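You operate a simulated robot arm through the tools that you are given. There is no shell and no other tool. Be economical: measure what you need, move in short steps, check, and stop when the job is done.

The job below is to be done with a simulated two-armed robot. You get a single attempt, and the scene is never put back.

Task
Take the lid off the jar on the top of the fitting bench and lay it down there.

The check looks at the end state, three seconds after you hand in, the way a careful person would. Anything else that was tipped, shoved, dropped, spilled or broken makes it a failure. A push-on lid holds only when it is set on centred and level and pressed home; a screw cap is set on level and turned clockwise until tight.

Robot
Two 7-joint arms with two-finger grippers on one trunk, on a base that drives. Base frame: it is fixed to the floor where the robot stands at the start and does not move with it; the origin is under the middle of the robot, x ahead of it, y to its left, z up; the surface under the hand at the start is at about z = 0.84. Lengths are in m, angles in degrees, forces in N, time in s.
The left shoulder is at the start at [0.024, 0.216, 1.081], the right one opposite. With the tool pointing down near the work surface each hand reaches from about 0.2 to 0.76 m from the robot's upright axis, wherever it stands, measured 20 degrees to its own side. Payload 2.2 kg a hand.
Tool frame (each hand has its own): the origin (TCP) lies between the finger pads and is the grasp point; the fingertips stand 0.019 m ahead of it; z points along the fingers, y is the line along which they close. Largest opening 0.116 m; the body of the gripper starts 0.07 m behind the TCP.
Orientation is that of the tool frame in the base frame, as [roll, pitch, yaw] about the fixed x, y, z axes, in that order (R = Rz(yaw) Ry(pitch) Rx(roll)). With the fingers straight down and closing along the base's y, the tool's x points along the base's -x, its y along +y and its z along -z.

Tools
- The arms move only by the tool nudge_tool. It takes "left_series", "right_series" or both (then of equal length, played together; a hand with none holds still); each is one flat list of numbers, 7 for each row, row after row: the closure, from 0 (fully open) to 1 (shut), then the shift along the base's x, y, z in units of 250 mm (1.0 is 250 mm), then the turn, a rotation vector about the base's x, y, z in units of 180 degrees (1.0 is 180 degrees). In form: [claw, dx, dy, dz, wx, wy, wz, claw, dx, dy, dz, wx, wy, wz, ...]. A call has 1 to 8 rows; each row is the pose to reach, as a shift and turn from the pose commanded when the call began. A call with a number of a shift or a turn outside -1 to 1 is refused whole. Each row takes 0.2 s and may step no farther than 0.05 m and 8.6 degrees from the row before; otherwise, or with a gripper value out of range, the whole call is refused. A pose out of reach is approached as far as the arm can. The call stops where the force on the tool passes 40 N (or 10 N more than at its start, if that is more) or the arm is blocked; 0.2 s more then pass. Each finger halts on what it meets, pressing with about 41 N; the grip force reading is that of the motor and also rises with nothing between the fingers. The clock runs only during rows and for 0.2 s after the last one: add rows that repeat a pose to give the fingers time. It gives the time, the measured TCP pose, the force on the tool (base axes), the opening and the grip force at its end, in the units of the frame above (readings bear some noise), with the torque about the TCP (base axes, N m) and any sound that the robot's microphone picked up.
- Cameras (640 x 400 px; columns grow to the right, rows downward): "scene" is now at [0.1364, -0.0042, 1.2791]; the picture's right is [-0.06, -1.00, 0.00], its down [-0.30, 0.02, -0.95] and it looks along [0.95, -0.06, -0.31] (base axes); focal length 255 px, centre (320, 200). "left" rides on the left gripper at [0.069, 0.015, -0.096] in its tool frame; the picture's right is [-0.21, 0.98, 0.00], its down [-0.76, -0.17, -0.63] and it looks along [-0.62, -0.14, 0.77] (tool axes); focal length 251 px, centre (320, 200). "right" rides on the right gripper at [0.069, -0.015, -0.097] in its tool frame; the picture's right is [0.21, 0.98, 0.00], its down [-0.76, 0.17, -0.63] and it looks along [-0.62, 0.14, 0.77] (tool axes); focal length 251 px, centre (320, 200). There is no depth. A picture from a camera that has moved, and an enlarged one, comes with that camera's place and axes in the base frame and with its lens.
- grab_frame(camera): a new picture of that camera. It takes no simulated time.
- move_column(by): slides the trunk up (or, below 0, down) by that many m; the arms and the scene camera ride with it, the base frame stays. It gives what a move gives, with no picture.
- steer(legs): drives the robot by 1 to 6 legs, each [ahead, left, turn to the left] in m, m and degrees, along the robot's own axes; the way and the turn of a leg run together, so that a leg with both is an arc; at most 1.5 m and 180 degrees a leg. The arms and the cameras ride along, it lands a little off, and it stops where it bumps. It gives what a move gives.
- turn_head(pan, tilt): turns the head with the scene camera to pan (to the left, within 80 degrees either way) and tilt (down, from -29 to 69), counted from straight ahead of the robot. It gives what a move gives.
- inspect(camera, box): a new picture of the part [left, top, right, bottom] of that camera's present view, enlarged. It takes no simulated time.
- finish_job(): hands the job in; it is judged then, once.

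Work in short steps. Places have to be worked out from the pictures, the camera data and where the tool is seen: move nearer, look again, correct. Check each grasp and each placing, and mend what went wrong. You have 120 turns and 88 pictures in all, those below and enlarged ones among them. Open the grippers and draw the arms clear of the work before you hand the job in, unless the task says otherwise; then end with one line.

The tools are called after "Request:" by a JSON object that holds its "method" and its "body". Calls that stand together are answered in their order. nudge_tool: Moves the arms, as the interface text tells. Its arguments: {"type":"object","properties":{"left_series":{"type":"array","items":{"type":"number"}},"right_series":{"type":"array","items":{"type":"number"}}},"required":[]} The other tools are called the same way: move_column (by) slides the trunk up or down; steer (legs) drives the base; turn_head (pan, tilt) turns the head that bears the scene camera; grab_frame (camera) takes a picture; inspect (camera, box) takes an enlarged picture of a part of a camera's view; finish_job () hands the job in.

At the start:

```text
time: 0.0
left_position: [0.4957, 0.2178, 1.1323]
left_ee_rot: [-180.0, -0.2, 180.0]
left_ft_force: [-0.3, 0.3, 0.4]
left_wrist_torque: [0.01, 0.0, 0.0]
left_grip_width: 0.116
left_grasp_force: 0.0
right_position: [0.4468, -0.1554, 1.2207]
right_ee_rot: [-180.0, -0.1, 180.0]
right_ft_force: [-0.5, -0.1, -0.7]
right_wrist_torque: [-0.01, -0.04, -0.02]
right_grip_width: 0.116
right_grasp_force: 0.0
trunk travel left (down, up): [-0.225, 0.265]
robot x, y, heading: [0.0018, -0.0008, -0.0]
head pan, tilt: [-3.5, 17.6]
```

scene: 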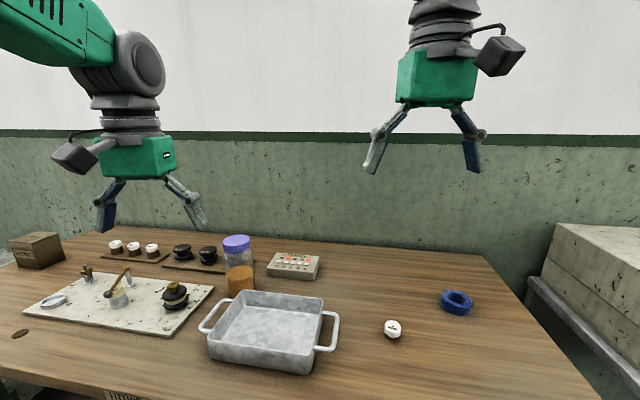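
right: 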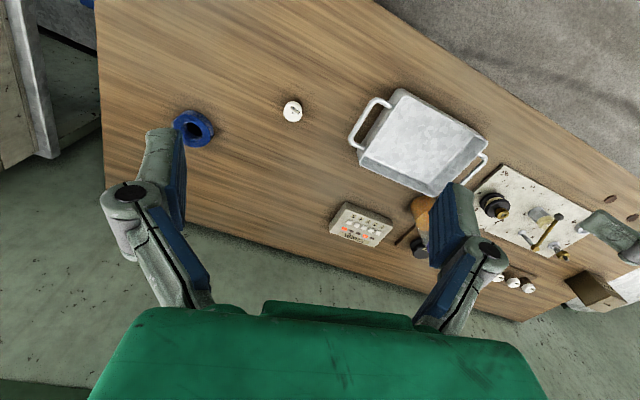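
left: 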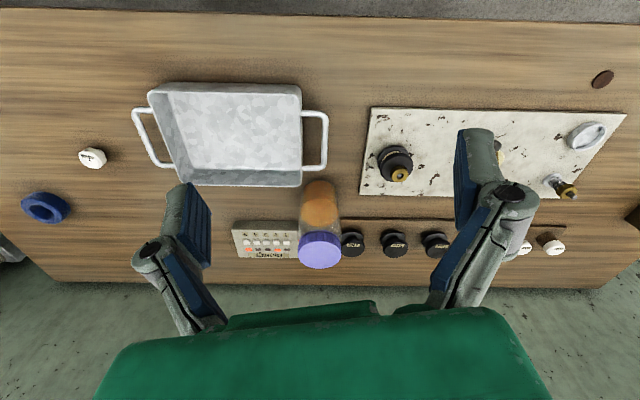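

I'll take a closer look at the jar with the purple lid, from the scene camera and the left hand camera.

Request:
{"method": "inspect", "body": {"camera": "scene", "box": [160, 210, 340, 322]}}

Request:
{"method": "inspect", "body": {"camera": "left", "box": [220, 160, 420, 285]}}

```text
3.56 times, centred on (250, 266) of scene
camera zoom: at [0.1364, -0.0042, 1.2791], right [-0.06, -1.0, 0.0], down [-0.3, 0.02, -0.95], along [0.95, -0.06, -0.31], focal length 906 px, centre (569, -35)
```

zoom: 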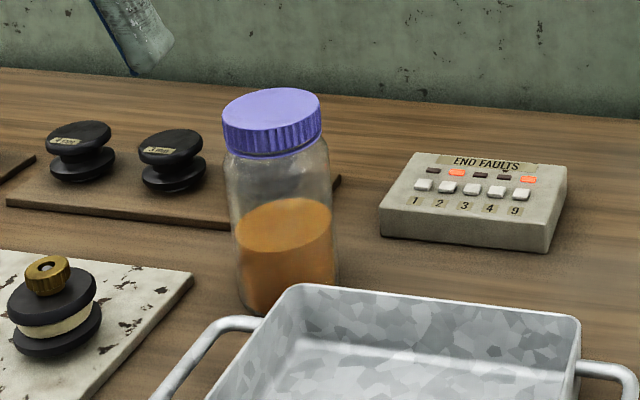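

```text
3.20 times, centred on (320, 222) of left
camera zoom: at [0.4272, 0.2324, 1.2281], right [0.21, 0.98, 0.0], down [0.76, -0.17, 0.63], along [0.62, -0.14, -0.78], focal length 805 px, centre (320, 128)
```

zoom: 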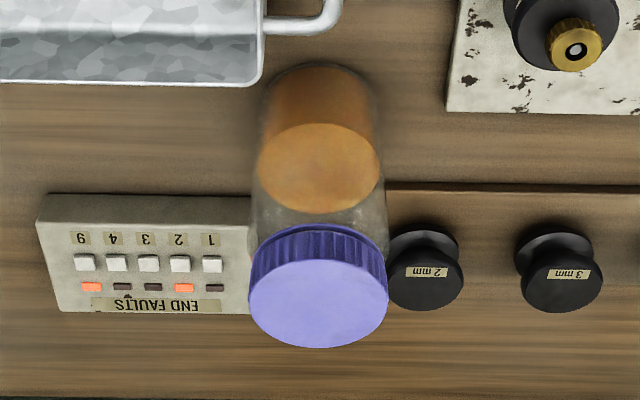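

The lid's top centre triangulates to about (0.718, 0.167, 0.991), with a diameter of about 0.065. The lid is ribbed, so it is probably a screw cap. I'll bring the left hand over it, staying high.

Request:
{"method": "nudge_tool", "body": {"left_series": [0, 0.178, -0.041, -0.04, 0, 0, 0, 0, 0.356, -0.081, -0.08, 0, 0, 0, 0, 0.533, -0.122, -0.12, 0, 0, 0, 0, 0.711, -0.162, -0.16, 0, 0, 0, 0, 0.889, -0.203, -0.2, 0, 0, 0, 0, 0.889, -0.203, -0.2, 0, 0, 0]}}

Request:
{"method": "grab_frame", "body": {"camera": "left"}}

Request:
{"method": "grab_frame", "body": {"camera": "scene"}}

```text
time: 1.4
left_position: [0.6861, 0.1718, 1.072]
left_ee_rot: [-180.0, 0.1, 179.9]
left_ft_force: [-0.4, 0.0, 0.3]
left_wrist_torque: [-0.01, -0.02, 0.0]
left_grip_width: 0.1163
left_grasp_force: 0.1
left hand out of reach, approached as far as the arm can: row 5, 6
right_position: [0.4424, -0.1553, 1.2243]
right_ee_rot: [-180.0, 0.1, -179.9]
right_ft_force: [0.0, 0.1, 0.3]
right_wrist_torque: [0.01, -0.02, 0.02]
right_grip_width: 0.1161
right_grasp_force: 0.1
trunk travel left (down, up): [-0.225, 0.265]
robot x, y, heading: [-0.0042, 0.0013, 0.2]
head pan, tilt: [-3.5, 17.6]
```

```text
82 pictures are left
camera left: at [0.6168, 0.1865, 1.1683], right [0.22, 0.98, 0.0], down [0.76, -0.17, 0.63], along [0.62, -0.14, -0.77], focal length 251 px, centre (320, 200)
```

left: 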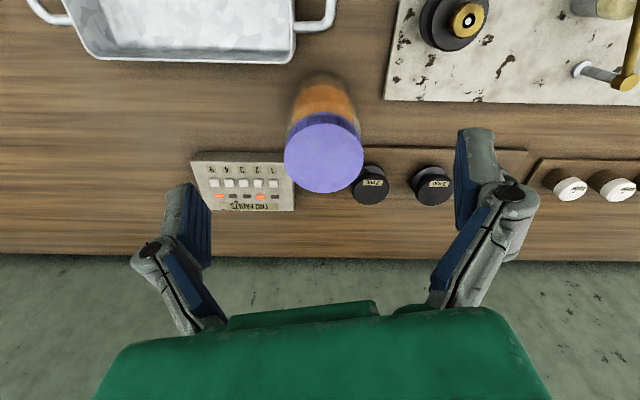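

```text
81 pictures are left
camera scene: at [0.1356, -0.0045, 1.2793], right [-0.06, -1.0, 0.0], down [-0.3, 0.02, -0.95], along [0.95, -0.06, -0.3], focal length 255 px, centre (320, 200)
```

scene: 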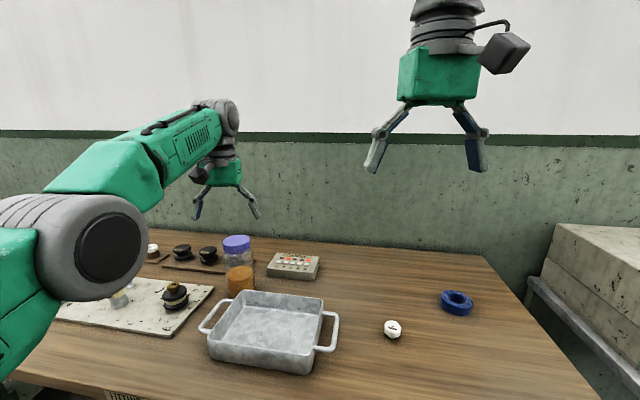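

The target is just out of reach, and the updated lid centre is about (0.714, 0.168). I'll drive the base 0.12 m ahead slowly in two legs, with the hands well above everything.

Request:
{"method": "steer", "body": {"legs": [[0.06, 0, 0], [0.06, 0, 0]]}}

```text
time: 2.9
left_position: [0.8046, 0.1726, 1.0689]
left_ee_rot: [179.9, -0.1, -180.0]
left_ft_force: [0.7, 0.2, -1.0]
left_wrist_torque: [0.0, -0.01, -0.02]
left_grip_width: 0.1161
left_grasp_force: 0.1
right_position: [0.5635, -0.1549, 1.2219]
right_ee_rot: [-180.0, -0.1, 180.0]
right_ft_force: [0.9, 0.9, -1.1]
right_wrist_torque: [0.01, 0.1, -0.01]
right_grip_width: 0.116
right_grasp_force: 0.1
trunk travel left (down, up): [-0.225, 0.265]
robot x, y, heading: [0.1171, 0.0029, 0.0]
head pan, tilt: [-3.5, 17.6]
```

The base moved cleanly. I'll bring the left hand back over the lid and yaw it clockwise by 60° to leave room to turn counter-clockwise.

Request:
{"method": "nudge_tool", "body": {"left_series": [0, -0.06, 0, 0, 0, 0, -0.047, 0, -0.12, 0, 0, 0, 0, -0.094, 0, -0.18, 0, 0, 0, 0, -0.141, 0, -0.24, 0, 0, 0, 0, -0.188, 0, -0.3, 0, 0, 0, 0, -0.235, 0, -0.36, -0.01, 0, 0, 0, -0.282, 0, -0.36, -0.01, 0, 0, 0, -0.329, 0, -0.36, -0.01, 0, 0, 0, -0.333]}}

Request:
{"method": "grab_frame", "body": {"camera": "left"}}

Request:
{"method": "grab_frame", "body": {"camera": "scene"}}

```text
time: 4.7
left_position: [0.7904, 0.154, 1.1011]
left_ee_rot: [-179.8, 0.0, 120.2]
left_ft_force: [0.6, -0.3, 0.5]
left_wrist_torque: [0.01, 0.02, -0.01]
left_grip_width: 0.116
left_grasp_force: 0.0
left hand out of reach, approached as far as the arm can: row 1, 2, 3, 4, 5, 6, 7, 8
right_position: [0.5593, -0.157, 1.2231]
right_ee_rot: [180.0, 0.1, -180.0]
right_ft_force: [0.1, -0.2, -0.3]
right_wrist_torque: [-0.02, 0.01, 0.02]
right_grip_width: 0.116
right_grasp_force: 0.0
trunk travel left (down, up): [-0.225, 0.265]
robot x, y, heading: [0.1214, -0.0009, 0.1]
head pan, tilt: [-3.5, 17.6]
```

```text
80 pictures are left
camera left: at [0.7694, 0.2215, 1.1973], right [0.95, 0.31, 0.0], down [0.24, -0.74, 0.63], along [0.19, -0.6, -0.77], focal length 251 px, centre (320, 200)
```

left: 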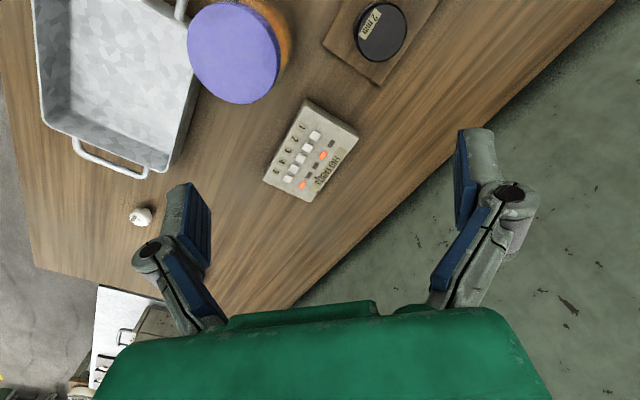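

```text
79 pictures are left
camera scene: at [0.2547, -0.0047, 1.2789], right [-0.06, -1.0, 0.0], down [-0.31, 0.02, -0.95], along [0.95, -0.06, -0.31], focal length 255 px, centre (320, 200)
```

scene: 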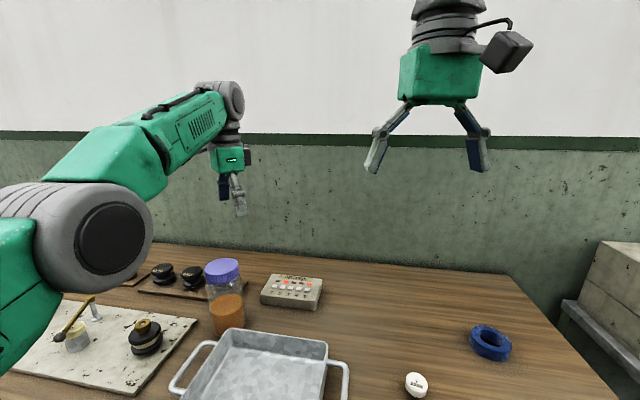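

The reading still reports out of reach. I'll pull the commanded pose back toward the lid and see where it settles.

Request:
{"method": "nudge_tool", "body": {"left_series": [0, -0.07, 0.01, 0, 0, 0, 0, 0, -0.132, 0.016, 0, 0, 0, 0, 0, -0.132, 0.016, 0, 0, 0, 0]}}

```text
time: 5.5
left_position: [0.7868, 0.15, 1.1109]
left_ee_rot: [-179.9, 0.1, 120.2]
left_ft_force: [-0.1, 0.5, -0.1]
left_wrist_torque: [0.01, -0.01, 0.0]
left_grip_width: 0.1162
left_grasp_force: 0.0
left hand out of reach, approached as far as the arm can: row 1, 2, 3
right_position: [0.5585, -0.1567, 1.2238]
right_ee_rot: [-180.0, 0.1, 180.0]
right_ft_force: [-0.1, -0.1, -0.3]
right_wrist_torque: [-0.01, 0.01, 0.0]
right_grip_width: 0.1159
right_grasp_force: 0.1
trunk travel left (down, up): [-0.225, 0.265]
robot x, y, heading: [0.1168, -0.0018, 0.1]
head pan, tilt: [-3.5, 17.6]
```

The arm seems stuck in its extended configuration. I'll undo the yaw while keeping the position command, to see whether yaw is the limit.

Request:
{"method": "nudge_tool", "body": {"left_series": [0, 0, 0, 0, 0, 0, 0.047, 0, 0, 0, 0, 0, 0, 0.094, 0, 0, 0, 0, 0, 0, 0.141, 0, 0, 0, 0, 0, 0, 0.188, 0, 0, 0, 0, 0, 0, 0.235, 0, 0, 0, 0, 0, 0, 0.282, 0, 0, 0, 0, 0, 0, 0.329, 0, 0, 0, 0, 0, 0, 0.333]}}

```text
time: 7.3
left_position: [0.7854, 0.15, 1.1103]
left_ee_rot: [179.8, -0.1, -179.8]
left_ft_force: [-0.2, -0.4, 0.4]
left_wrist_torque: [0.01, 0.0, 0.0]
left_grip_width: 0.1159
left_grasp_force: 0.0
right_position: [0.5599, -0.1553, 1.2239]
right_ee_rot: [-180.0, 0.1, -180.0]
right_ft_force: [-0.6, 0.8, -0.9]
right_wrist_torque: [-0.01, 0.0, 0.01]
right_grip_width: 0.1159
right_grasp_force: 0.0
trunk travel left (down, up): [-0.225, 0.265]
robot x, y, heading: [0.1155, 0.0016, 0.2]
head pan, tilt: [-3.5, 17.6]
```

The command now matches the measured pose. I'll move straight from here to above the lid, about (0.715, 0.168, 1.08).

Request:
{"method": "nudge_tool", "body": {"left_series": [0, -0.14, 0.036, -0.06, 0, 0, 0, 0, -0.282, 0.072, -0.12, 0, 0, 0, 0, -0.282, 0.072, -0.12, 0, 0, 0]}}

```text
time: 8.1
left_position: [0.7862, 0.152, 1.1102]
left_ee_rot: [179.9, 0.0, 179.9]
left_ft_force: [-0.7, 0.0, -0.4]
left_wrist_torque: [-0.05, 0.02, 0.01]
left_grip_width: 0.1163
left_grasp_force: 0.0
left hand out of reach, approached as far as the arm can: row 1, 2, 3
right_position: [0.5592, -0.1557, 1.2236]
right_ee_rot: [-180.0, 0.1, -179.9]
right_ft_force: [-0.1, 0.4, -0.7]
right_wrist_torque: [0.01, 0.01, -0.02]
right_grip_width: 0.1161
right_grasp_force: 0.2
trunk travel left (down, up): [-0.225, 0.265]
robot x, y, heading: [0.1187, 0.0007, 0.3]
head pan, tilt: [-3.5, 17.6]
```

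The arm won't move in x from here, probably because a straight elbow is blocking it. I'll try moving up and to the left to free it.

Request:
{"method": "nudge_tool", "body": {"left_series": [0, 0, 0.1, 0.1, 0, 0, 0, 0, 0, 0.2, 0.2, 0, 0, 0, 0, -0.1, 0.3, 0.3, 0, 0, 0, 0, -0.2, 0.3, 0.35, 0, 0, 0, 0, -0.2, 0.3, 0.35, 0, 0, 0]}}

```text
time: 9.3
left_position: [0.7589, 0.227, 1.2031]
left_ee_rot: [180.0, 0.0, -180.0]
left_ft_force: [-1.0, -0.2, 0.1]
left_wrist_torque: [0.03, 0.02, -0.02]
left_grip_width: 0.1162
left_grasp_force: 0.1
left hand out of reach, approached as far as the arm can: row 1, 2, 3, 4, 5
right_position: [0.5598, -0.1566, 1.2237]
right_ee_rot: [180.0, 0.1, 179.9]
right_ft_force: [0.0, 0.3, -1.1]
right_wrist_torque: [0.02, 0.0, -0.01]
right_grip_width: 0.1158
right_grasp_force: 0.0
trunk travel left (down, up): [-0.225, 0.265]
robot x, y, heading: [0.1146, -0.0004, -0.1]
head pan, tilt: [-3.5, 17.6]
```

It moves again. I'll retract in x at this height to bend the elbow before descending.

Request:
{"method": "nudge_tool", "body": {"left_series": [0, -0.15, 0, 0, 0, 0, 0, 0, -0.3, 0, 0, 0, 0, 0, 0, -0.45, 0, 0, 0, 0, 0, 0, -0.6, 0, 0, 0, 0, 0, 0, -0.6, 0, 0, 0, 0, 0]}}

```text
time: 10.5
left_position: [0.6084, 0.2399, 1.2015]
left_ee_rot: [-179.7, -0.1, -180.0]
left_ft_force: [-0.2, 0.9, 0.1]
left_wrist_torque: [-0.01, 0.05, 0.01]
left_grip_width: 0.1159
left_grasp_force: 0.1
left hand out of reach, approached as far as the arm can: row 1, 2
right_position: [0.5644, -0.1454, 1.2212]
right_ee_rot: [-179.6, -0.2, -179.8]
right_ft_force: [0.8, 1.0, -1.0]
right_wrist_torque: [-0.06, 0.02, -0.01]
right_grip_width: 0.1159
right_grasp_force: 0.0
trunk travel left (down, up): [-0.225, 0.265]
robot x, y, heading: [0.1165, -0.0005, -0.1]
head pan, tilt: [-3.5, 17.6]
```

The arm is free. I'll move to above the lid.

Request:
{"method": "nudge_tool", "body": {"left_series": [0, 0.107, -0.072, -0.12, 0, 0, 0, 0, 0.213, -0.144, -0.243, 0, 0, 0, 0, 0.32, -0.216, -0.365, 0, 0, 0, 0, 0.426, -0.288, -0.486, 0, 0, 0, 0, 0.426, -0.288, -0.486, 0, 0, 0]}}

Request:
{"method": "grab_frame", "body": {"camera": "left"}}

```text
time: 11.7
left_position: [0.7121, 0.1528, 1.0852]
left_ee_rot: [179.9, 0.2, 179.9]
left_ft_force: [-0.2, 0.2, -0.1]
left_wrist_torque: [0.06, -0.03, -0.01]
left_grip_width: 0.1159
left_grasp_force: 0.0
right_position: [0.5569, -0.1582, 1.2239]
right_ee_rot: [179.8, 0.4, 180.0]
right_ft_force: [0.4, 0.1, 1.0]
right_wrist_torque: [0.0, -0.06, 0.0]
right_grip_width: 0.1159
right_grasp_force: 0.1
trunk travel left (down, up): [-0.225, 0.265]
robot x, y, heading: [0.1143, 0.0016, 0.2]
head pan, tilt: [-3.5, 17.6]
```

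```text
78 pictures are left
camera left: at [0.6434, 0.1689, 1.1816], right [0.21, 0.98, 0.0], down [0.75, -0.17, 0.64], along [0.62, -0.13, -0.77], focal length 251 px, centre (320, 200)
```

left: 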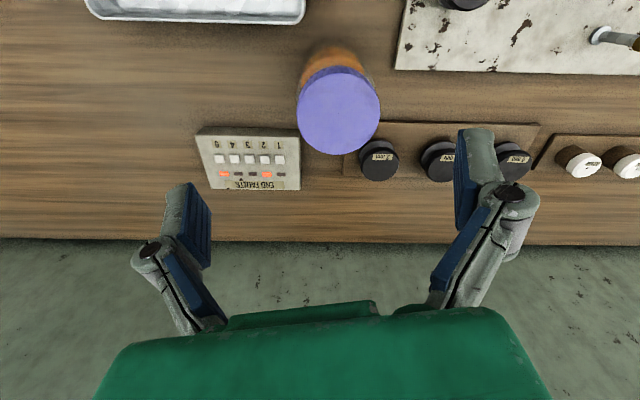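

The lid centre is confirmed at about (0.7147, 0.169). I'll centre over it and yaw −60°, still above it.

Request:
{"method": "nudge_tool", "body": {"left_series": [0, 0.01, 0.03, 0, 0, 0, -0.047, 0, 0.01, 0.06, 0, 0, 0, -0.094, 0, 0.01, 0.06, 0, 0, 0, -0.141, 0, 0.01, 0.06, 0, 0, 0, -0.188, 0, 0.01, 0.06, 0, 0, 0, -0.235, 0, 0.01, 0.06, 0, 0, 0, -0.282, 0, 0.01, 0.06, 0, 0, 0, -0.329, 0, 0.01, 0.06, 0, 0, 0, -0.333]}}

Request:
{"method": "grab_frame", "body": {"camera": "left"}}

Request:
{"method": "grab_frame", "body": {"camera": "scene"}}

```text
time: 13.5
left_position: [0.7172, 0.1673, 1.0831]
left_ee_rot: [180.0, 0.2, 119.8]
left_ft_force: [0.5, -0.1, 0.1]
left_wrist_torque: [0.04, -0.01, 0.01]
left_grip_width: 0.116
left_grasp_force: 0.0
right_position: [0.5586, -0.1568, 1.2234]
right_ee_rot: [179.9, 0.1, -180.0]
right_ft_force: [-0.1, 0.7, -0.1]
right_wrist_torque: [0.04, 0.0, 0.0]
right_grip_width: 0.1159
right_grasp_force: 0.1
trunk travel left (down, up): [-0.225, 0.265]
robot x, y, heading: [0.1189, -0.0011, 0.4]
head pan, tilt: [-3.5, 17.6]
```

```text
77 pictures are left
camera left: at [0.6962, 0.2355, 1.1788], right [0.95, 0.3, 0.0], down [0.23, -0.74, 0.63], along [0.19, -0.6, -0.77], focal length 251 px, centre (320, 200)
```

left: 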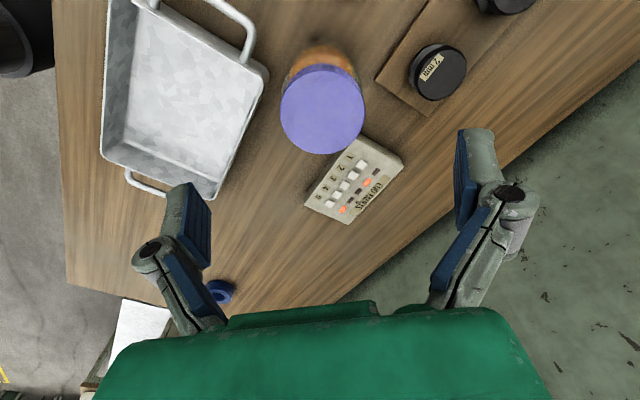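

```text
76 pictures are left
camera scene: at [0.2541, -0.0057, 1.279], right [-0.06, -1.0, 0.0], down [-0.31, 0.02, -0.95], along [0.95, -0.06, -0.31], focal length 255 px, centre (320, 200)
```

scene: 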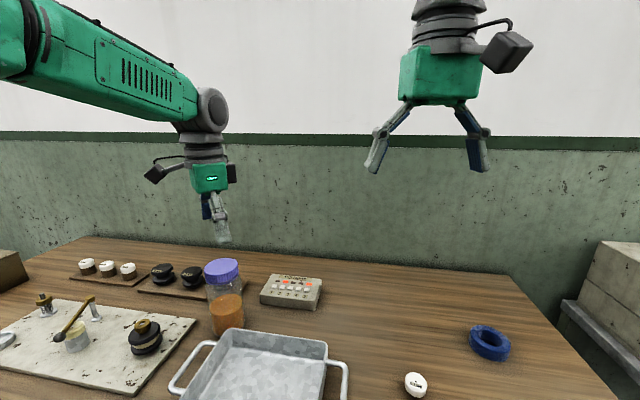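

The hand is centred over the lid to within a few mm. I'll descend to TCP z of about 0.985 with the gripper open.

Request:
{"method": "nudge_tool", "body": {"left_series": [0, 0, 0.01, -0.13, 0, 0, 0, 0, 0, 0.01, -0.26, 0, 0, 0, 0, 0, 0.01, -0.392, 0, 0, 0, 0, 0, 0.01, -0.392, 0, 0, 0]}}

Request:
{"method": "inspect", "body": {"camera": "scene", "box": [160, 200, 320, 300]}}

Request:
{"method": "grab_frame", "body": {"camera": "left"}}

```text
time: 14.5
left_position: [0.7154, 0.1699, 0.9809]
left_ee_rot: [-180.0, 0.2, 120.1]
left_ft_force: [0.6, -0.4, -0.4]
left_wrist_torque: [0.01, 0.0, -0.05]
left_grip_width: 0.1161
left_grasp_force: 0.1
right_position: [0.5587, -0.1569, 1.2241]
right_ee_rot: [180.0, 0.2, -180.0]
right_ft_force: [-0.4, -0.1, 1.0]
right_wrist_torque: [0.01, 0.02, -0.04]
right_grip_width: 0.1162
right_grasp_force: 0.0
trunk travel left (down, up): [-0.225, 0.265]
robot x, y, heading: [0.1139, -0.0033, 0.2]
head pan, tilt: [-3.5, 17.6]
```

```text
4.00 times, centred on (240, 250) of scene
camera zoom: at [0.2539, -0.0054, 1.279], right [-0.06, -1.0, 0.0], down [-0.3, 0.02, -0.95], along [0.95, -0.06, -0.31], focal length 1020 px, centre (640, 0)
```

zoom: 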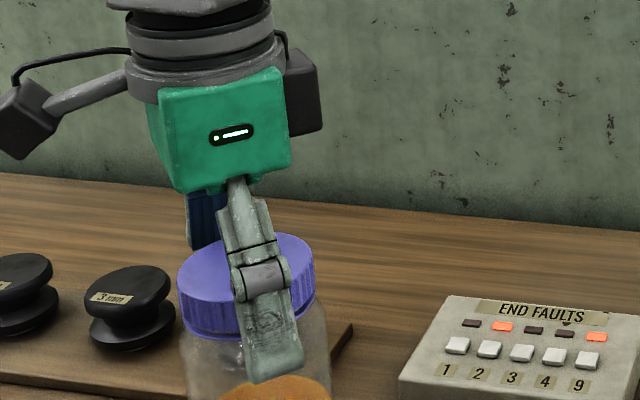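

```text
74 pictures are left
camera left: at [0.6944, 0.2379, 1.077], right [0.95, 0.3, 0.0], down [0.23, -0.74, 0.63], along [0.19, -0.6, -0.77], focal length 251 px, centre (320, 200)
```

left: 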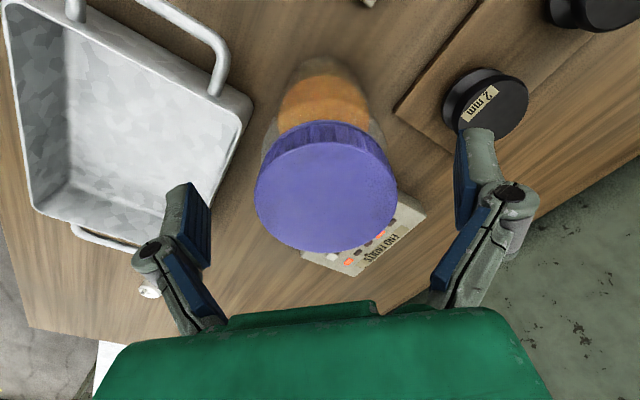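

The fingers straddle the lid, with the tips just below its skirt. I'll close gently in steps.

Request:
{"method": "nudge_tool", "body": {"left_series": [0.2, 0, 0, 0, 0, 0, 0, 0.34, 0, 0, 0, 0, 0, 0, 0.4, 0, 0, 0, 0, 0, 0, 0.44, 0, 0, 0, 0, 0, 0, 0.5, 0, 0, 0, 0, 0, 0, 0.6, 0, 0, 0, 0, 0, 0]}}

Request:
{"method": "inspect", "body": {"camera": "scene", "box": [160, 220, 320, 320]}}

Request:
{"method": "grab_frame", "body": {"camera": "left"}}

```text
time: 15.9
left_position: [0.716, 0.1723, 0.9794]
left_ee_rot: [179.9, 0.2, 120.1]
left_ft_force: [1.0, -0.9, 1.7]
left_wrist_torque: [-0.02, -0.06, 0.02]
left_grip_width: 0.0629
left_grasp_force: 41.1
right_position: [0.5602, -0.1565, 1.2244]
right_ee_rot: [-180.0, 0.2, 179.9]
right_ft_force: [0.3, 0.7, 0.2]
right_wrist_torque: [0.0, -0.03, 0.01]
right_grip_width: 0.1162
right_grasp_force: 0.1
trunk travel left (down, up): [-0.225, 0.265]
robot x, y, heading: [0.115, -0.0001, 0.2]
head pan, tilt: [-3.5, 17.6]
```

```text
4.00 times, centred on (240, 270) of scene
camera zoom: at [0.2542, -0.0043, 1.279], right [-0.06, -1.0, 0.0], down [-0.31, 0.02, -0.95], along [0.95, -0.06, -0.31], focal length 1020 px, centre (640, -80)
```

zoom: 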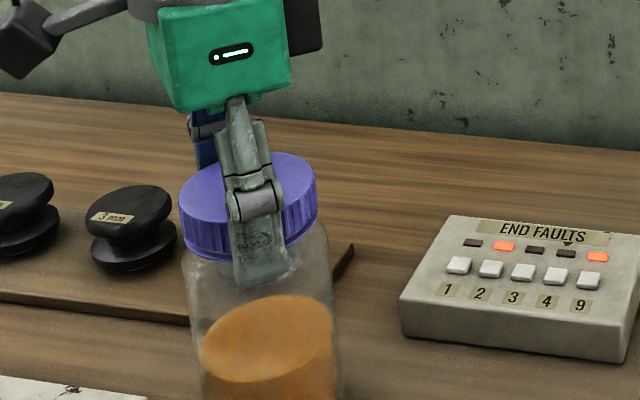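

```text
72 pictures are left
camera left: at [0.6949, 0.239, 1.0768], right [0.95, 0.3, 0.0], down [0.23, -0.74, 0.63], along [0.19, -0.6, -0.77], focal length 251 px, centre (320, 200)
```

left: 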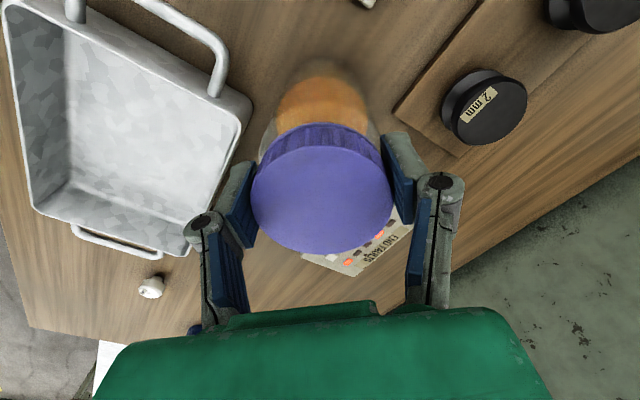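

The lid is gripped at 0.063 with the hand nearly centred. I'll try a small counter-clockwise turn (+16°) and read the torque.

Request:
{"method": "nudge_tool", "body": {"left_series": [0.7, 0, 0, 0, 0, 0, 0.03, 0.7, 0, 0, 0, 0, 0, 0.06, 0.7, 0, 0, 0, 0, 0, 0.09]}}

Request:
{"method": "inspect", "body": {"camera": "scene", "box": [160, 220, 320, 320]}}

```text
time: 16.7
left_position: [0.7172, 0.1708, 0.9831]
left_ee_rot: [179.9, 0.0, 136.2]
left_ft_force: [0.0, -0.2, -3.1]
left_wrist_torque: [0.0, -0.01, -0.01]
left_grip_width: 0.0629
left_grasp_force: 40.5
right_position: [0.5593, -0.1563, 1.223]
right_ee_rot: [-180.0, 0.0, -180.0]
right_ft_force: [-0.1, -0.7, 0.9]
right_wrist_torque: [0.04, 0.03, -0.02]
right_grip_width: 0.1156
right_grasp_force: 0.0
trunk travel left (down, up): [-0.225, 0.265]
robot x, y, heading: [0.1206, -0.0004, 0.1]
head pan, tilt: [-3.5, 17.6]
```

```text
4.00 times, centred on (240, 270) of scene
camera zoom: at [0.2546, -0.0044, 1.2789], right [-0.06, -1.0, 0.0], down [-0.31, 0.02, -0.95], along [0.95, -0.06, -0.31], focal length 1020 px, centre (640, -80)
```

zoom: 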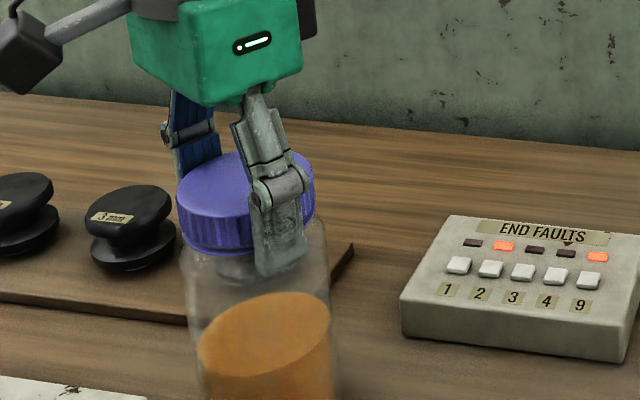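

There is almost no torque, and about 3 N of hanging weight. The jar is probably turning along with the lid, slightly unloaded. I'll press down a few mm and read the force before turning further.

Request:
{"method": "nudge_tool", "body": {"left_series": [0.7, 0, 0, -0.01, 0, 0, 0, 0.7, 0, 0, -0.02, 0, 0, 0]}}

```text
time: 17.3
left_position: [0.7154, 0.1725, 0.9816]
left_ee_rot: [179.7, 0.3, 136.4]
left_ft_force: [-1.1, 1.7, 12.1]
left_wrist_torque: [0.09, 0.44, -0.02]
left_grip_width: 0.0626
left_grasp_force: 40.8
right_position: [0.5577, -0.1553, 1.225]
right_ee_rot: [-180.0, 0.1, 180.0]
right_ft_force: [0.8, 0.8, 0.3]
right_wrist_torque: [0.02, 0.01, -0.01]
right_grip_width: 0.1157
right_grasp_force: 0.0
trunk travel left (down, up): [-0.225, 0.265]
robot x, y, heading: [0.1153, -0.0003, -0.0]
head pan, tilt: [-3.5, 17.6]
```

At 12 N of press, the torque about y suggests the jar bears on its near edge, so it is slightly tilted. I'll press a bit more and turn +15° to see whether any unscrewing torque appears.

Request:
{"method": "nudge_tool", "body": {"left_series": [0.7, 0, 0, -0.01, 0, 0, 0.028, 0.7, 0, 0, -0.01, 0, 0, 0.056, 0.7, 0, 0, -0.01, 0, 0, 0.084]}}

Request:
{"method": "inspect", "body": {"camera": "scene", "box": [160, 240, 320, 340]}}

Request:
{"method": "grab_frame", "body": {"camera": "left"}}

```text
time: 18.1
left_position: [0.714, 0.1718, 0.9801]
left_ee_rot: [179.8, 0.4, 151.4]
left_ft_force: [-5.4, 4.2, 33.2]
left_wrist_torque: [-0.08, 0.17, -0.12]
left_grip_width: 0.0627
left_grasp_force: 40.9
right_position: [0.5567, -0.1565, 1.2243]
right_ee_rot: [179.9, 0.3, -179.9]
right_ft_force: [-0.1, 0.4, 0.3]
right_wrist_torque: [0.0, -0.01, 0.01]
right_grip_width: 0.116
right_grasp_force: 0.0
trunk travel left (down, up): [-0.225, 0.265]
robot x, y, heading: [0.1193, 0.0017, 0.2]
head pan, tilt: [-3.5, 17.6]
```

```text
4.00 times, centred on (240, 290) of scene
camera zoom: at [0.2479, -0.0051, 1.2799], right [-0.06, -1.0, 0.0], down [-0.3, 0.02, -0.95], along [0.95, -0.06, -0.3], focal length 1020 px, centre (640, -160)
```

zoom: 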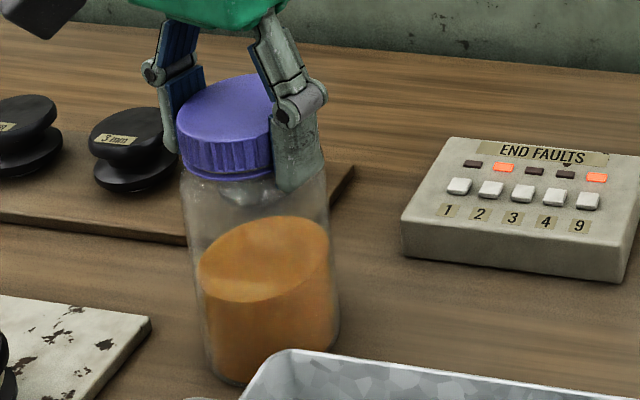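

```text
69 pictures are left
camera left: at [0.6605, 0.2184, 1.0765], right [0.66, 0.76, 0.0], down [0.58, -0.51, 0.64], along [0.48, -0.42, -0.77], focal length 251 px, centre (320, 200)
```

left: 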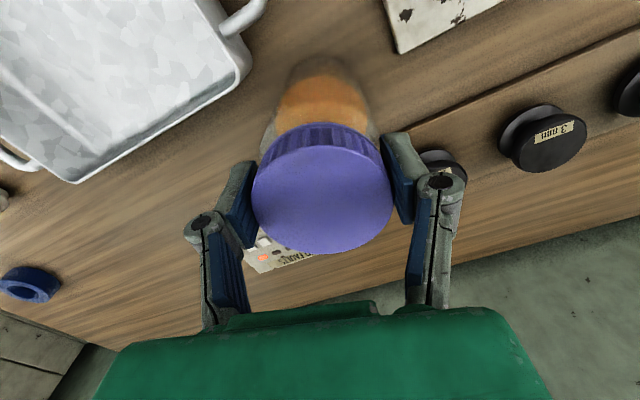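

Torque stays small (−0.12 N m) at 33 N of press. I'll relax the press by about 1 mm and turn another 55° counter-clockwise, watching torque and height.

Request:
{"method": "nudge_tool", "body": {"left_series": [0.7, 0, 0, 0.004, 0, 0, 0.04, 0.7, 0, 0, 0.004, 0, 0, 0.085, 0.7, 0, 0, 0.004, 0, 0, 0.13, 0.7, 0, 0, 0.004, 0, 0, 0.175, 0.7, 0, 0, 0.004, 0, 0, 0.22, 0.7, 0, 0, 0.004, 0, 0, 0.265, 0.7, 0, 0, 0.004, 0, 0, 0.305]}}

Request:
{"method": "inspect", "body": {"camera": "scene", "box": [160, 240, 320, 340]}}

```text
time: 19.7
left_position: [0.7163, 0.1704, 0.9805]
left_ee_rot: [179.9, 0.4, -153.5]
left_ft_force: [2.6, 3.0, 29.3]
left_wrist_torque: [0.69, -0.65, -0.24]
left_grip_width: 0.0627
left_grasp_force: 40.8
right_position: [0.5586, -0.1567, 1.2232]
right_ee_rot: [180.0, 0.3, 180.0]
right_ft_force: [0.0, 0.5, 0.8]
right_wrist_torque: [0.01, -0.03, -0.03]
right_grip_width: 0.1158
right_grasp_force: 0.2
trunk travel left (down, up): [-0.225, 0.265]
robot x, y, heading: [0.1227, -0.0019, 0.2]
head pan, tilt: [-3.5, 17.6]
```

```text
4.00 times, centred on (240, 290) of scene
camera zoom: at [0.2502, -0.0056, 1.2796], right [-0.06, -1.0, 0.0], down [-0.3, 0.02, -0.95], along [0.95, -0.06, -0.3], focal length 1020 px, centre (640, -160)
```

zoom: 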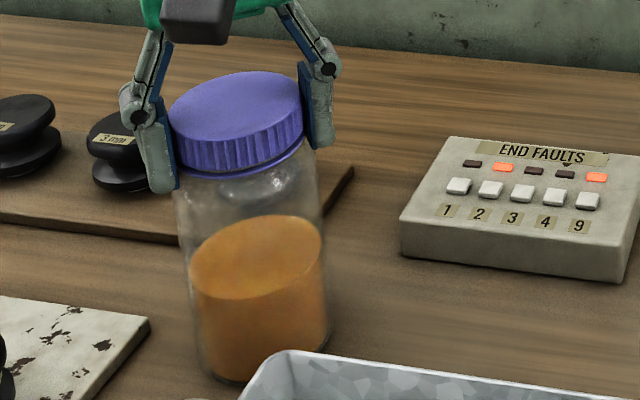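

The jar now leans with the hand, so lid and jar turn as one and I need to hold the jar with the right hand. First I'll relieve the press, open gently so the jar settles upright, and check it.

Request:
{"method": "nudge_tool", "body": {"left_series": [0.7, 0, 0, 0.008, 0, 0, 0, 0.7, 0, 0, 0.012, 0, 0, 0]}}

Request:
{"method": "nudge_tool", "body": {"left_series": [0.45, 0, 0, 0, 0, 0, 0, 0.43, 0, 0, 0, 0, 0, 0, 0.4, 0, 0, 0, 0, 0, 0, 0.3, 0, 0, 0, 0, 0, 0, 0, 0, 0, 0, 0, 0, 0, 0, 0, 0, 0, 0, 0, 0]}}

Request:
{"method": "inspect", "body": {"camera": "scene", "box": [160, 240, 320, 340]}}

Request:
{"method": "grab_frame", "body": {"camera": "left"}}

```text
time: 20.3
left_position: [0.7165, 0.1703, 0.9805]
left_ee_rot: [179.9, 0.1, -153.8]
left_ft_force: [3.4, 3.4, 16.3]
left_wrist_torque: [0.65, -0.98, 0.08]
left_grip_width: 0.0627
left_grasp_force: 40.7
right_position: [0.5599, -0.1563, 1.2241]
right_ee_rot: [180.0, 0.1, -180.0]
right_ft_force: [-0.4, 0.2, 0.1]
right_wrist_torque: [0.01, -0.04, 0.01]
right_grip_width: 0.1158
right_grasp_force: 0.0
trunk travel left (down, up): [-0.225, 0.265]
robot x, y, heading: [0.115, -0.0017, 0.3]
head pan, tilt: [-3.5, 17.6]
```

```text
time: 21.7
left_position: [0.7153, 0.1714, 0.9802]
left_ee_rot: [179.9, 0.1, -153.7]
left_ft_force: [-0.2, -0.8, -1.2]
left_wrist_torque: [-0.02, 0.0, -0.01]
left_grip_width: 0.1158
left_grasp_force: 0.1
right_position: [0.5588, -0.1566, 1.2232]
right_ee_rot: [180.0, 0.1, 180.0]
right_ft_force: [0.4, -0.1, 0.7]
right_wrist_torque: [-0.02, 0.01, 0.01]
right_grip_width: 0.116
right_grasp_force: 0.0
trunk travel left (down, up): [-0.225, 0.265]
robot x, y, heading: [0.1176, -0.0029, 0.1]
head pan, tilt: [-3.5, 17.6]
```

```text
4.00 times, centred on (240, 290) of scene
camera zoom: at [0.2542, -0.0048, 1.279], right [-0.06, -1.0, 0.0], down [-0.31, 0.02, -0.95], along [0.95, -0.06, -0.31], focal length 1020 px, centre (640, -160)
```

zoom: 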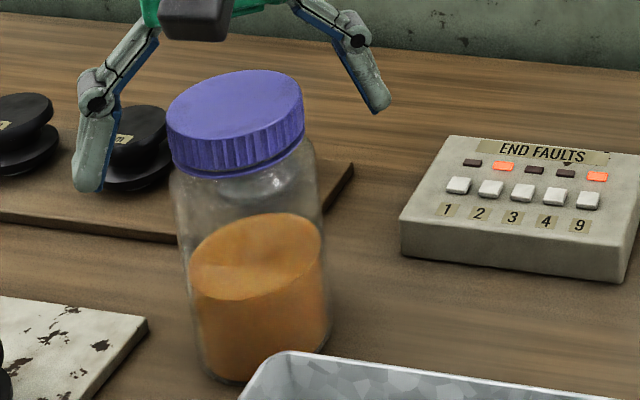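

```text
66 pictures are left
camera left: at [0.6487, 0.1538, 1.077], right [-0.24, 0.97, 0.0], down [0.75, 0.18, 0.63], along [0.62, 0.15, -0.77], focal length 251 px, centre (320, 200)
```

left: 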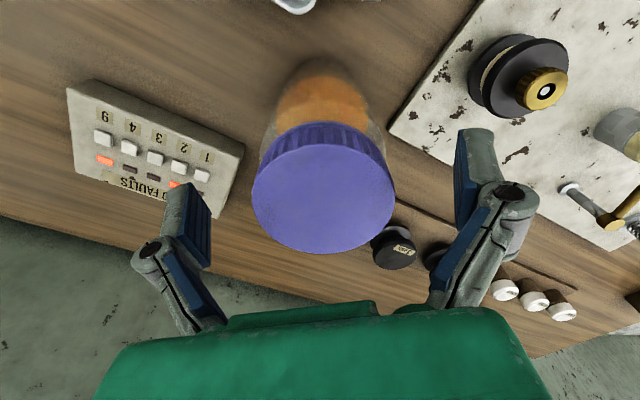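

The jar is upright again. Plan: hold the body with the right hand coming from the right, with fingers heading about 75° left and 35° below level, in the gap between the tray and the box. First the left hand goes up and aside while the right hand yaws +75° at its present height.

Request:
{"method": "nudge_tool", "body": {"left_series": [0, 0, 0, 0.13, 0, 0, 0, 0, 0, 0, 0.26, 0, 0, 0, 0, 0, 0, 0.4, 0, 0, -0.04, 0, -0.05, 0.1, 0.5, 0, 0, -0.08, 0, -0.1, 0.2, 0.55, 0, 0, -0.12, 0, -0.15, 0.3, 0.55, 0, 0, -0.16, 0, -0.15, 0.3, 0.55, 0, 0, -0.2, 0, -0.15, 0.3, 0.55, 0, 0, -0.24], "right_series": [0, 0, 0, 0, 0, 0, 0.047, 0, 0, 0, 0, 0, 0, 0.094, 0, 0, 0, 0, 0, 0, 0.141, 0, 0, 0, 0, 0, 0, 0.188, 0, 0, 0, 0, 0, 0, 0.235, 0, 0, 0, 0, 0, 0, 0.282, 0, 0, 0, 0, 0, 0, 0.329, 0, 0, 0, 0, 0, 0, 0.375]}}

```text
time: 23.5
left_position: [0.6791, 0.2469, 1.1187]
left_ee_rot: [179.9, 0.1, 163.1]
left_ft_force: [0.4, 0.1, -0.8]
left_wrist_torque: [-0.02, 0.0, -0.01]
left_grip_width: 0.1157
left_grasp_force: 0.1
right_position: [0.5598, -0.1552, 1.224]
right_ee_rot: [179.9, 0.1, -112.4]
right_ft_force: [-0.1, 0.8, 0.0]
right_wrist_torque: [0.0, -0.02, -0.01]
right_grip_width: 0.1158
right_grasp_force: 0.1
trunk travel left (down, up): [-0.225, 0.265]
robot x, y, heading: [0.1157, 0.0003, 0.2]
head pan, tilt: [-3.5, 17.6]
```

The yaw is done (fingers' heading will be 67.5°). I'll tilt the right fingers up by 55° so they point left and forward at 35° below level.

Request:
{"method": "nudge_tool", "body": {"right_series": [0, 0, 0, 0, 0.0404, -0.0167, 0, 0, 0, 0, 0, 0.0807, -0.0334, 0, 0, 0, 0, 0, 0.121, -0.0501, 0, 0, 0, 0, 0, 0.1613, -0.0669, 0, 0, 0, 0, 0, 0.2016, -0.0836, 0, 0, 0, 0, 0, 0.242, -0.1003, 0, 0, 0, 0, 0, 0.2823, -0.117, 0, 0, 0, 0, 0, 0.2823, -0.117, 0]}}

Request:
{"method": "grab_frame", "body": {"camera": "scene"}}

Request:
{"method": "grab_frame", "body": {"camera": "right"}}

```text
time: 25.3
left_position: [0.6785, 0.2452, 1.1179]
left_ee_rot: [179.9, 0.1, 163.1]
left_ft_force: [0.2, 1.0, 0.1]
left_wrist_torque: [-0.01, 0.06, 0.03]
left_grip_width: 0.1159
left_grasp_force: 0.1
right_position: [0.5591, -0.1579, 1.2237]
right_ee_rot: [179.9, 55.2, -112.6]
right_ft_force: [-0.4, -0.3, -0.3]
right_wrist_torque: [-0.01, -0.01, -0.01]
right_grip_width: 0.116
right_grasp_force: 0.1
trunk travel left (down, up): [-0.225, 0.265]
robot x, y, heading: [0.1187, -0.0037, -0.0]
head pan, tilt: [-3.5, 17.6]
```

```text
65 pictures are left
camera scene: at [0.2535, -0.0066, 1.279], right [-0.06, -1.0, 0.0], down [-0.3, 0.02, -0.95], along [0.95, -0.06, -0.31], focal length 255 px, centre (320, 200)
```

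scene: 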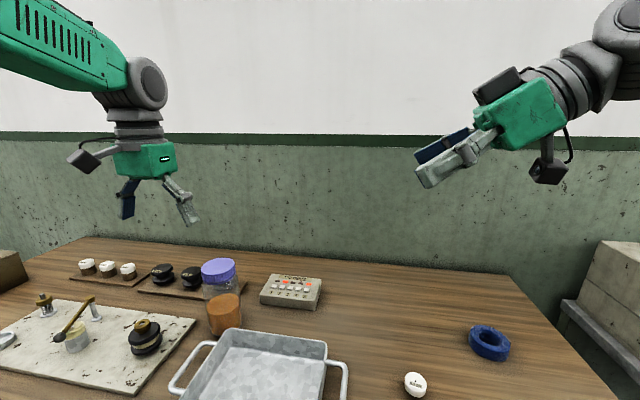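

```text
64 pictures are left
camera right: at [0.5276, -0.2728, 1.221], right [-0.95, 0.26, -0.18], down [-0.19, -0.02, 0.98], along [0.25, 0.97, 0.07], focal length 251 px, centre (320, 200)
```

right: 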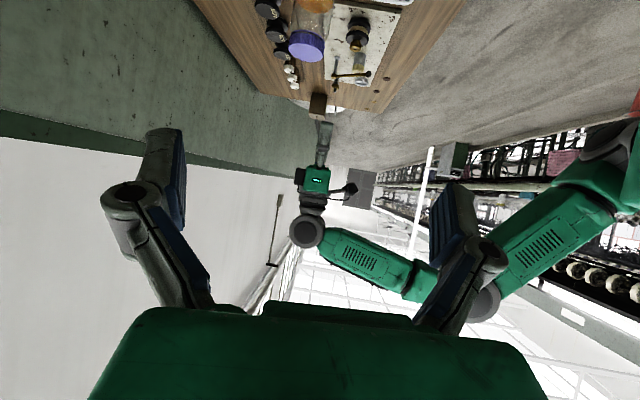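

The right hand took the orientation without trouble. I'll move it to the staging point about 0.16 m back along the finger axis from the jar body, roughly (0.663, 0.046, 0.992).

Request:
{"method": "nudge_tool", "body": {"right_series": [0, 0.059, 0.117, -0.133, 0, 0, 0, 0, 0.119, 0.233, -0.265, 0, 0, 0, 0, 0.178, 0.35, -0.398, 0, 0, 0, 0, 0.238, 0.466, -0.53, 0, 0, 0, 0, 0.297, 0.583, -0.663, 0, 0, 0, 0, 0.357, 0.7, -0.795, 0, 0, 0, 0, 0.416, 0.816, -0.928, 0, 0, 0, 0, 0.416, 0.816, -0.928, 0, 0, 0]}}

Request:
{"method": "grab_frame", "body": {"camera": "scene"}}

Request:
{"method": "grab_frame", "body": {"camera": "right"}}

Request:
{"method": "grab_frame", "body": {"camera": "left"}}

```text
time: 27.1
left_position: [0.6784, 0.2476, 1.1177]
left_ee_rot: [-180.0, 0.2, 163.1]
left_ft_force: [-0.1, 0.4, 1.0]
left_wrist_torque: [0.03, -0.03, 0.02]
left_grip_width: 0.1159
left_grasp_force: 0.0
right_position: [0.6598, 0.0504, 0.9906]
right_ee_rot: [-180.0, 55.2, -112.4]
right_ft_force: [0.6, 0.2, -0.1]
right_wrist_torque: [0.0, -0.01, -0.02]
right_grip_width: 0.1161
right_grasp_force: 0.1
trunk travel left (down, up): [-0.225, 0.265]
robot x, y, heading: [0.1178, -0.0029, -0.0]
head pan, tilt: [-3.5, 17.6]
```

```text
63 pictures are left
camera scene: at [0.2539, -0.0034, 1.2791], right [-0.06, -1.0, 0.0], down [-0.3, 0.02, -0.95], along [0.95, -0.06, -0.31], focal length 255 px, centre (320, 200)
```

scene: 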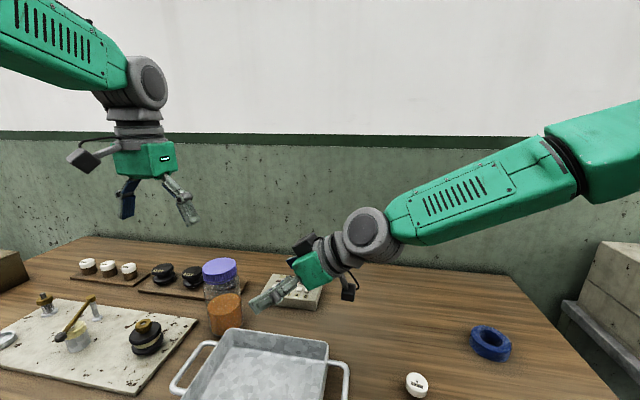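

```text
62 pictures are left
camera right: at [0.6285, -0.0649, 0.9892], right [-0.95, 0.26, -0.18], down [-0.19, -0.02, 0.98], along [0.25, 0.97, 0.06], focal length 251 px, centre (320, 200)
```

right: 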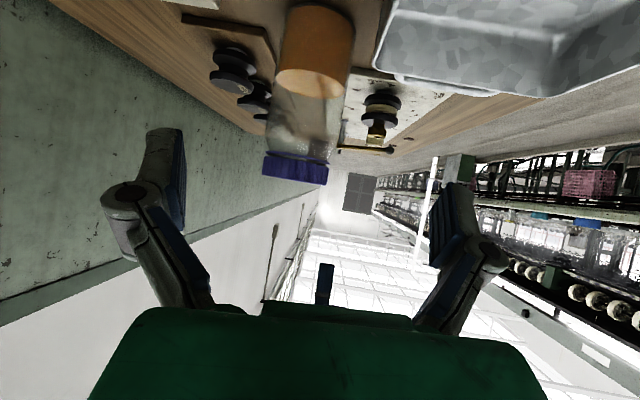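

```text
61 pictures are left
camera left: at [0.6166, 0.2829, 1.2149], right [0.49, 0.87, 0.0], down [0.67, -0.38, 0.64], along [0.55, -0.31, -0.77], focal length 251 px, centre (320, 200)
```

left: 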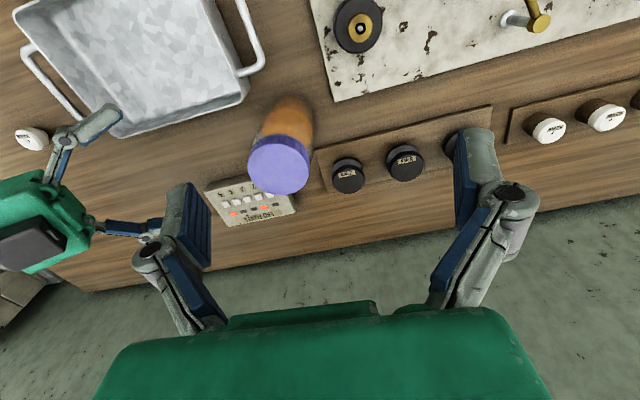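

The jar sits on the right hand's centre plane, with clearance to the tray corner and box. I'll approach along the finger axis, two-thirds of the way first.

Request:
{"method": "nudge_tool", "body": {"right_series": [0, 0.05, 0.115, -0.085, 0, 0, 0, 0, 0.095, 0.21, -0.155, 0, 0, 0, 0, 0.14, 0.305, -0.225, 0, 0, 0, 0, 0.14, 0.305, -0.225, 0, 0, 0]}}

Request:
{"method": "inspect", "body": {"camera": "scene", "box": [160, 220, 400, 370]}}

Request:
{"method": "grab_frame", "body": {"camera": "right"}}

```text
time: 28.1
left_position: [0.6784, 0.2483, 1.1196]
left_ee_rot: [179.9, 0.2, 163.0]
left_ft_force: [0.0, -0.3, 0.4]
left_wrist_torque: [-0.01, 0.0, 0.0]
left_grip_width: 0.1158
left_grasp_force: 0.0
right_position: [0.699, 0.1249, 0.9337]
right_ee_rot: [179.9, 55.3, -112.6]
right_ft_force: [-0.2, -0.1, 0.1]
right_wrist_torque: [-0.02, 0.02, 0.0]
right_grip_width: 0.1162
right_grasp_force: 0.0
trunk travel left (down, up): [-0.225, 0.265]
robot x, y, heading: [0.1141, -0.0015, -0.1]
head pan, tilt: [-3.5, 17.6]
```

```text
2.67 times, centred on (280, 295) of scene
camera zoom: at [0.2546, -0.0031, 1.279], right [-0.06, -1.0, 0.0], down [-0.31, 0.02, -0.95], along [0.95, -0.06, -0.31], focal length 680 px, centre (427, -53)
```

zoom: 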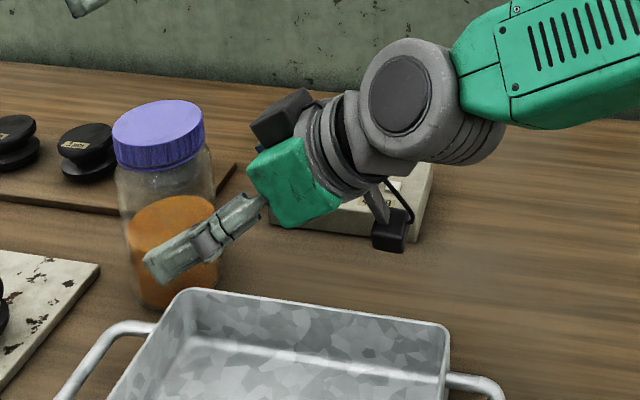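

```text
59 pictures are left
camera right: at [0.6663, 0.009, 0.9308], right [-0.95, 0.26, -0.18], down [-0.19, -0.02, 0.98], along [0.25, 0.97, 0.06], focal length 251 px, centre (320, 200)
```

right: 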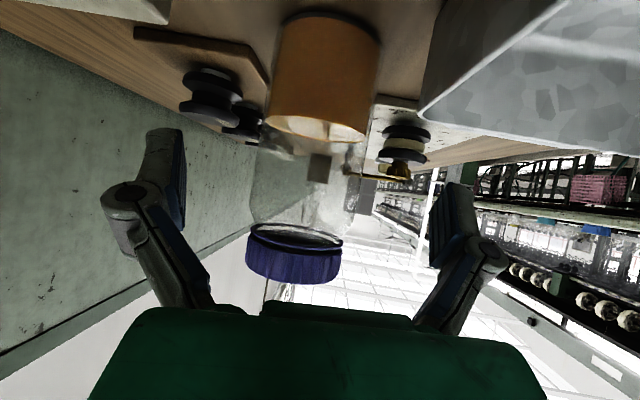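

Everything is clear so far. I'll finish the approach to about (0.713, 0.167, 0.905).

Request:
{"method": "nudge_tool", "body": {"right_series": [0, 0.028, 0.084, -0.058, 0, 0, 0, 0, 0.056, 0.168, -0.115, 0, 0, 0, 0, 0.056, 0.168, -0.115, 0, 0, 0]}}

Request:
{"method": "inspect", "body": {"camera": "scene", "box": [160, 220, 400, 370]}}

Request:
{"method": "grab_frame", "body": {"camera": "left"}}

```text
time: 28.9
left_position: [0.6789, 0.247, 1.1187]
left_ee_rot: [180.0, 0.2, 163.1]
left_ft_force: [0.1, 1.1, -0.7]
left_wrist_torque: [-0.01, 0.0, 0.02]
left_grip_width: 0.116
left_grasp_force: 0.0
right_position: [0.7109, 0.169, 0.9037]
right_ee_rot: [-180.0, 55.1, -112.5]
right_ft_force: [0.3, -0.2, 0.6]
right_wrist_torque: [0.04, 0.0, 0.01]
right_grip_width: 0.1158
right_grasp_force: 0.0
trunk travel left (down, up): [-0.225, 0.265]
robot x, y, heading: [0.1204, 0.005, 0.0]
head pan, tilt: [-3.5, 17.6]
```

```text
2.67 times, centred on (280, 295) of scene
camera zoom: at [0.2549, -0.0014, 1.2789], right [-0.06, -1.0, 0.0], down [-0.31, 0.02, -0.95], along [0.95, -0.06, -0.31], focal length 680 px, centre (427, -53)
```

zoom: 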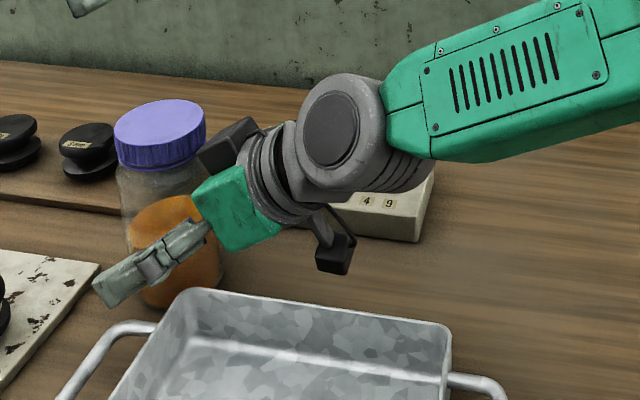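

```text
57 pictures are left
camera left: at [0.6175, 0.2833, 1.2142], right [0.49, 0.87, 0.0], down [0.67, -0.38, 0.63], along [0.55, -0.31, -0.77], focal length 251 px, centre (320, 200)
```

left: 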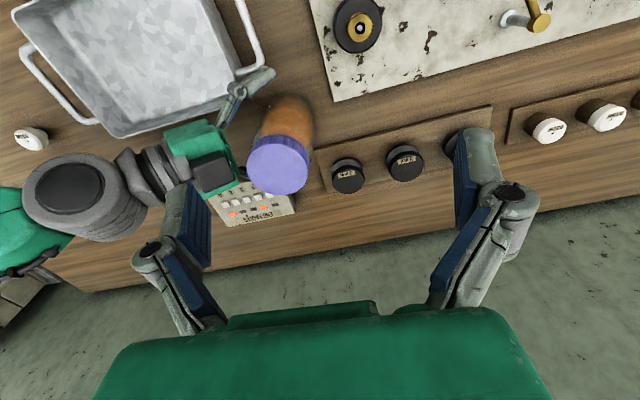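

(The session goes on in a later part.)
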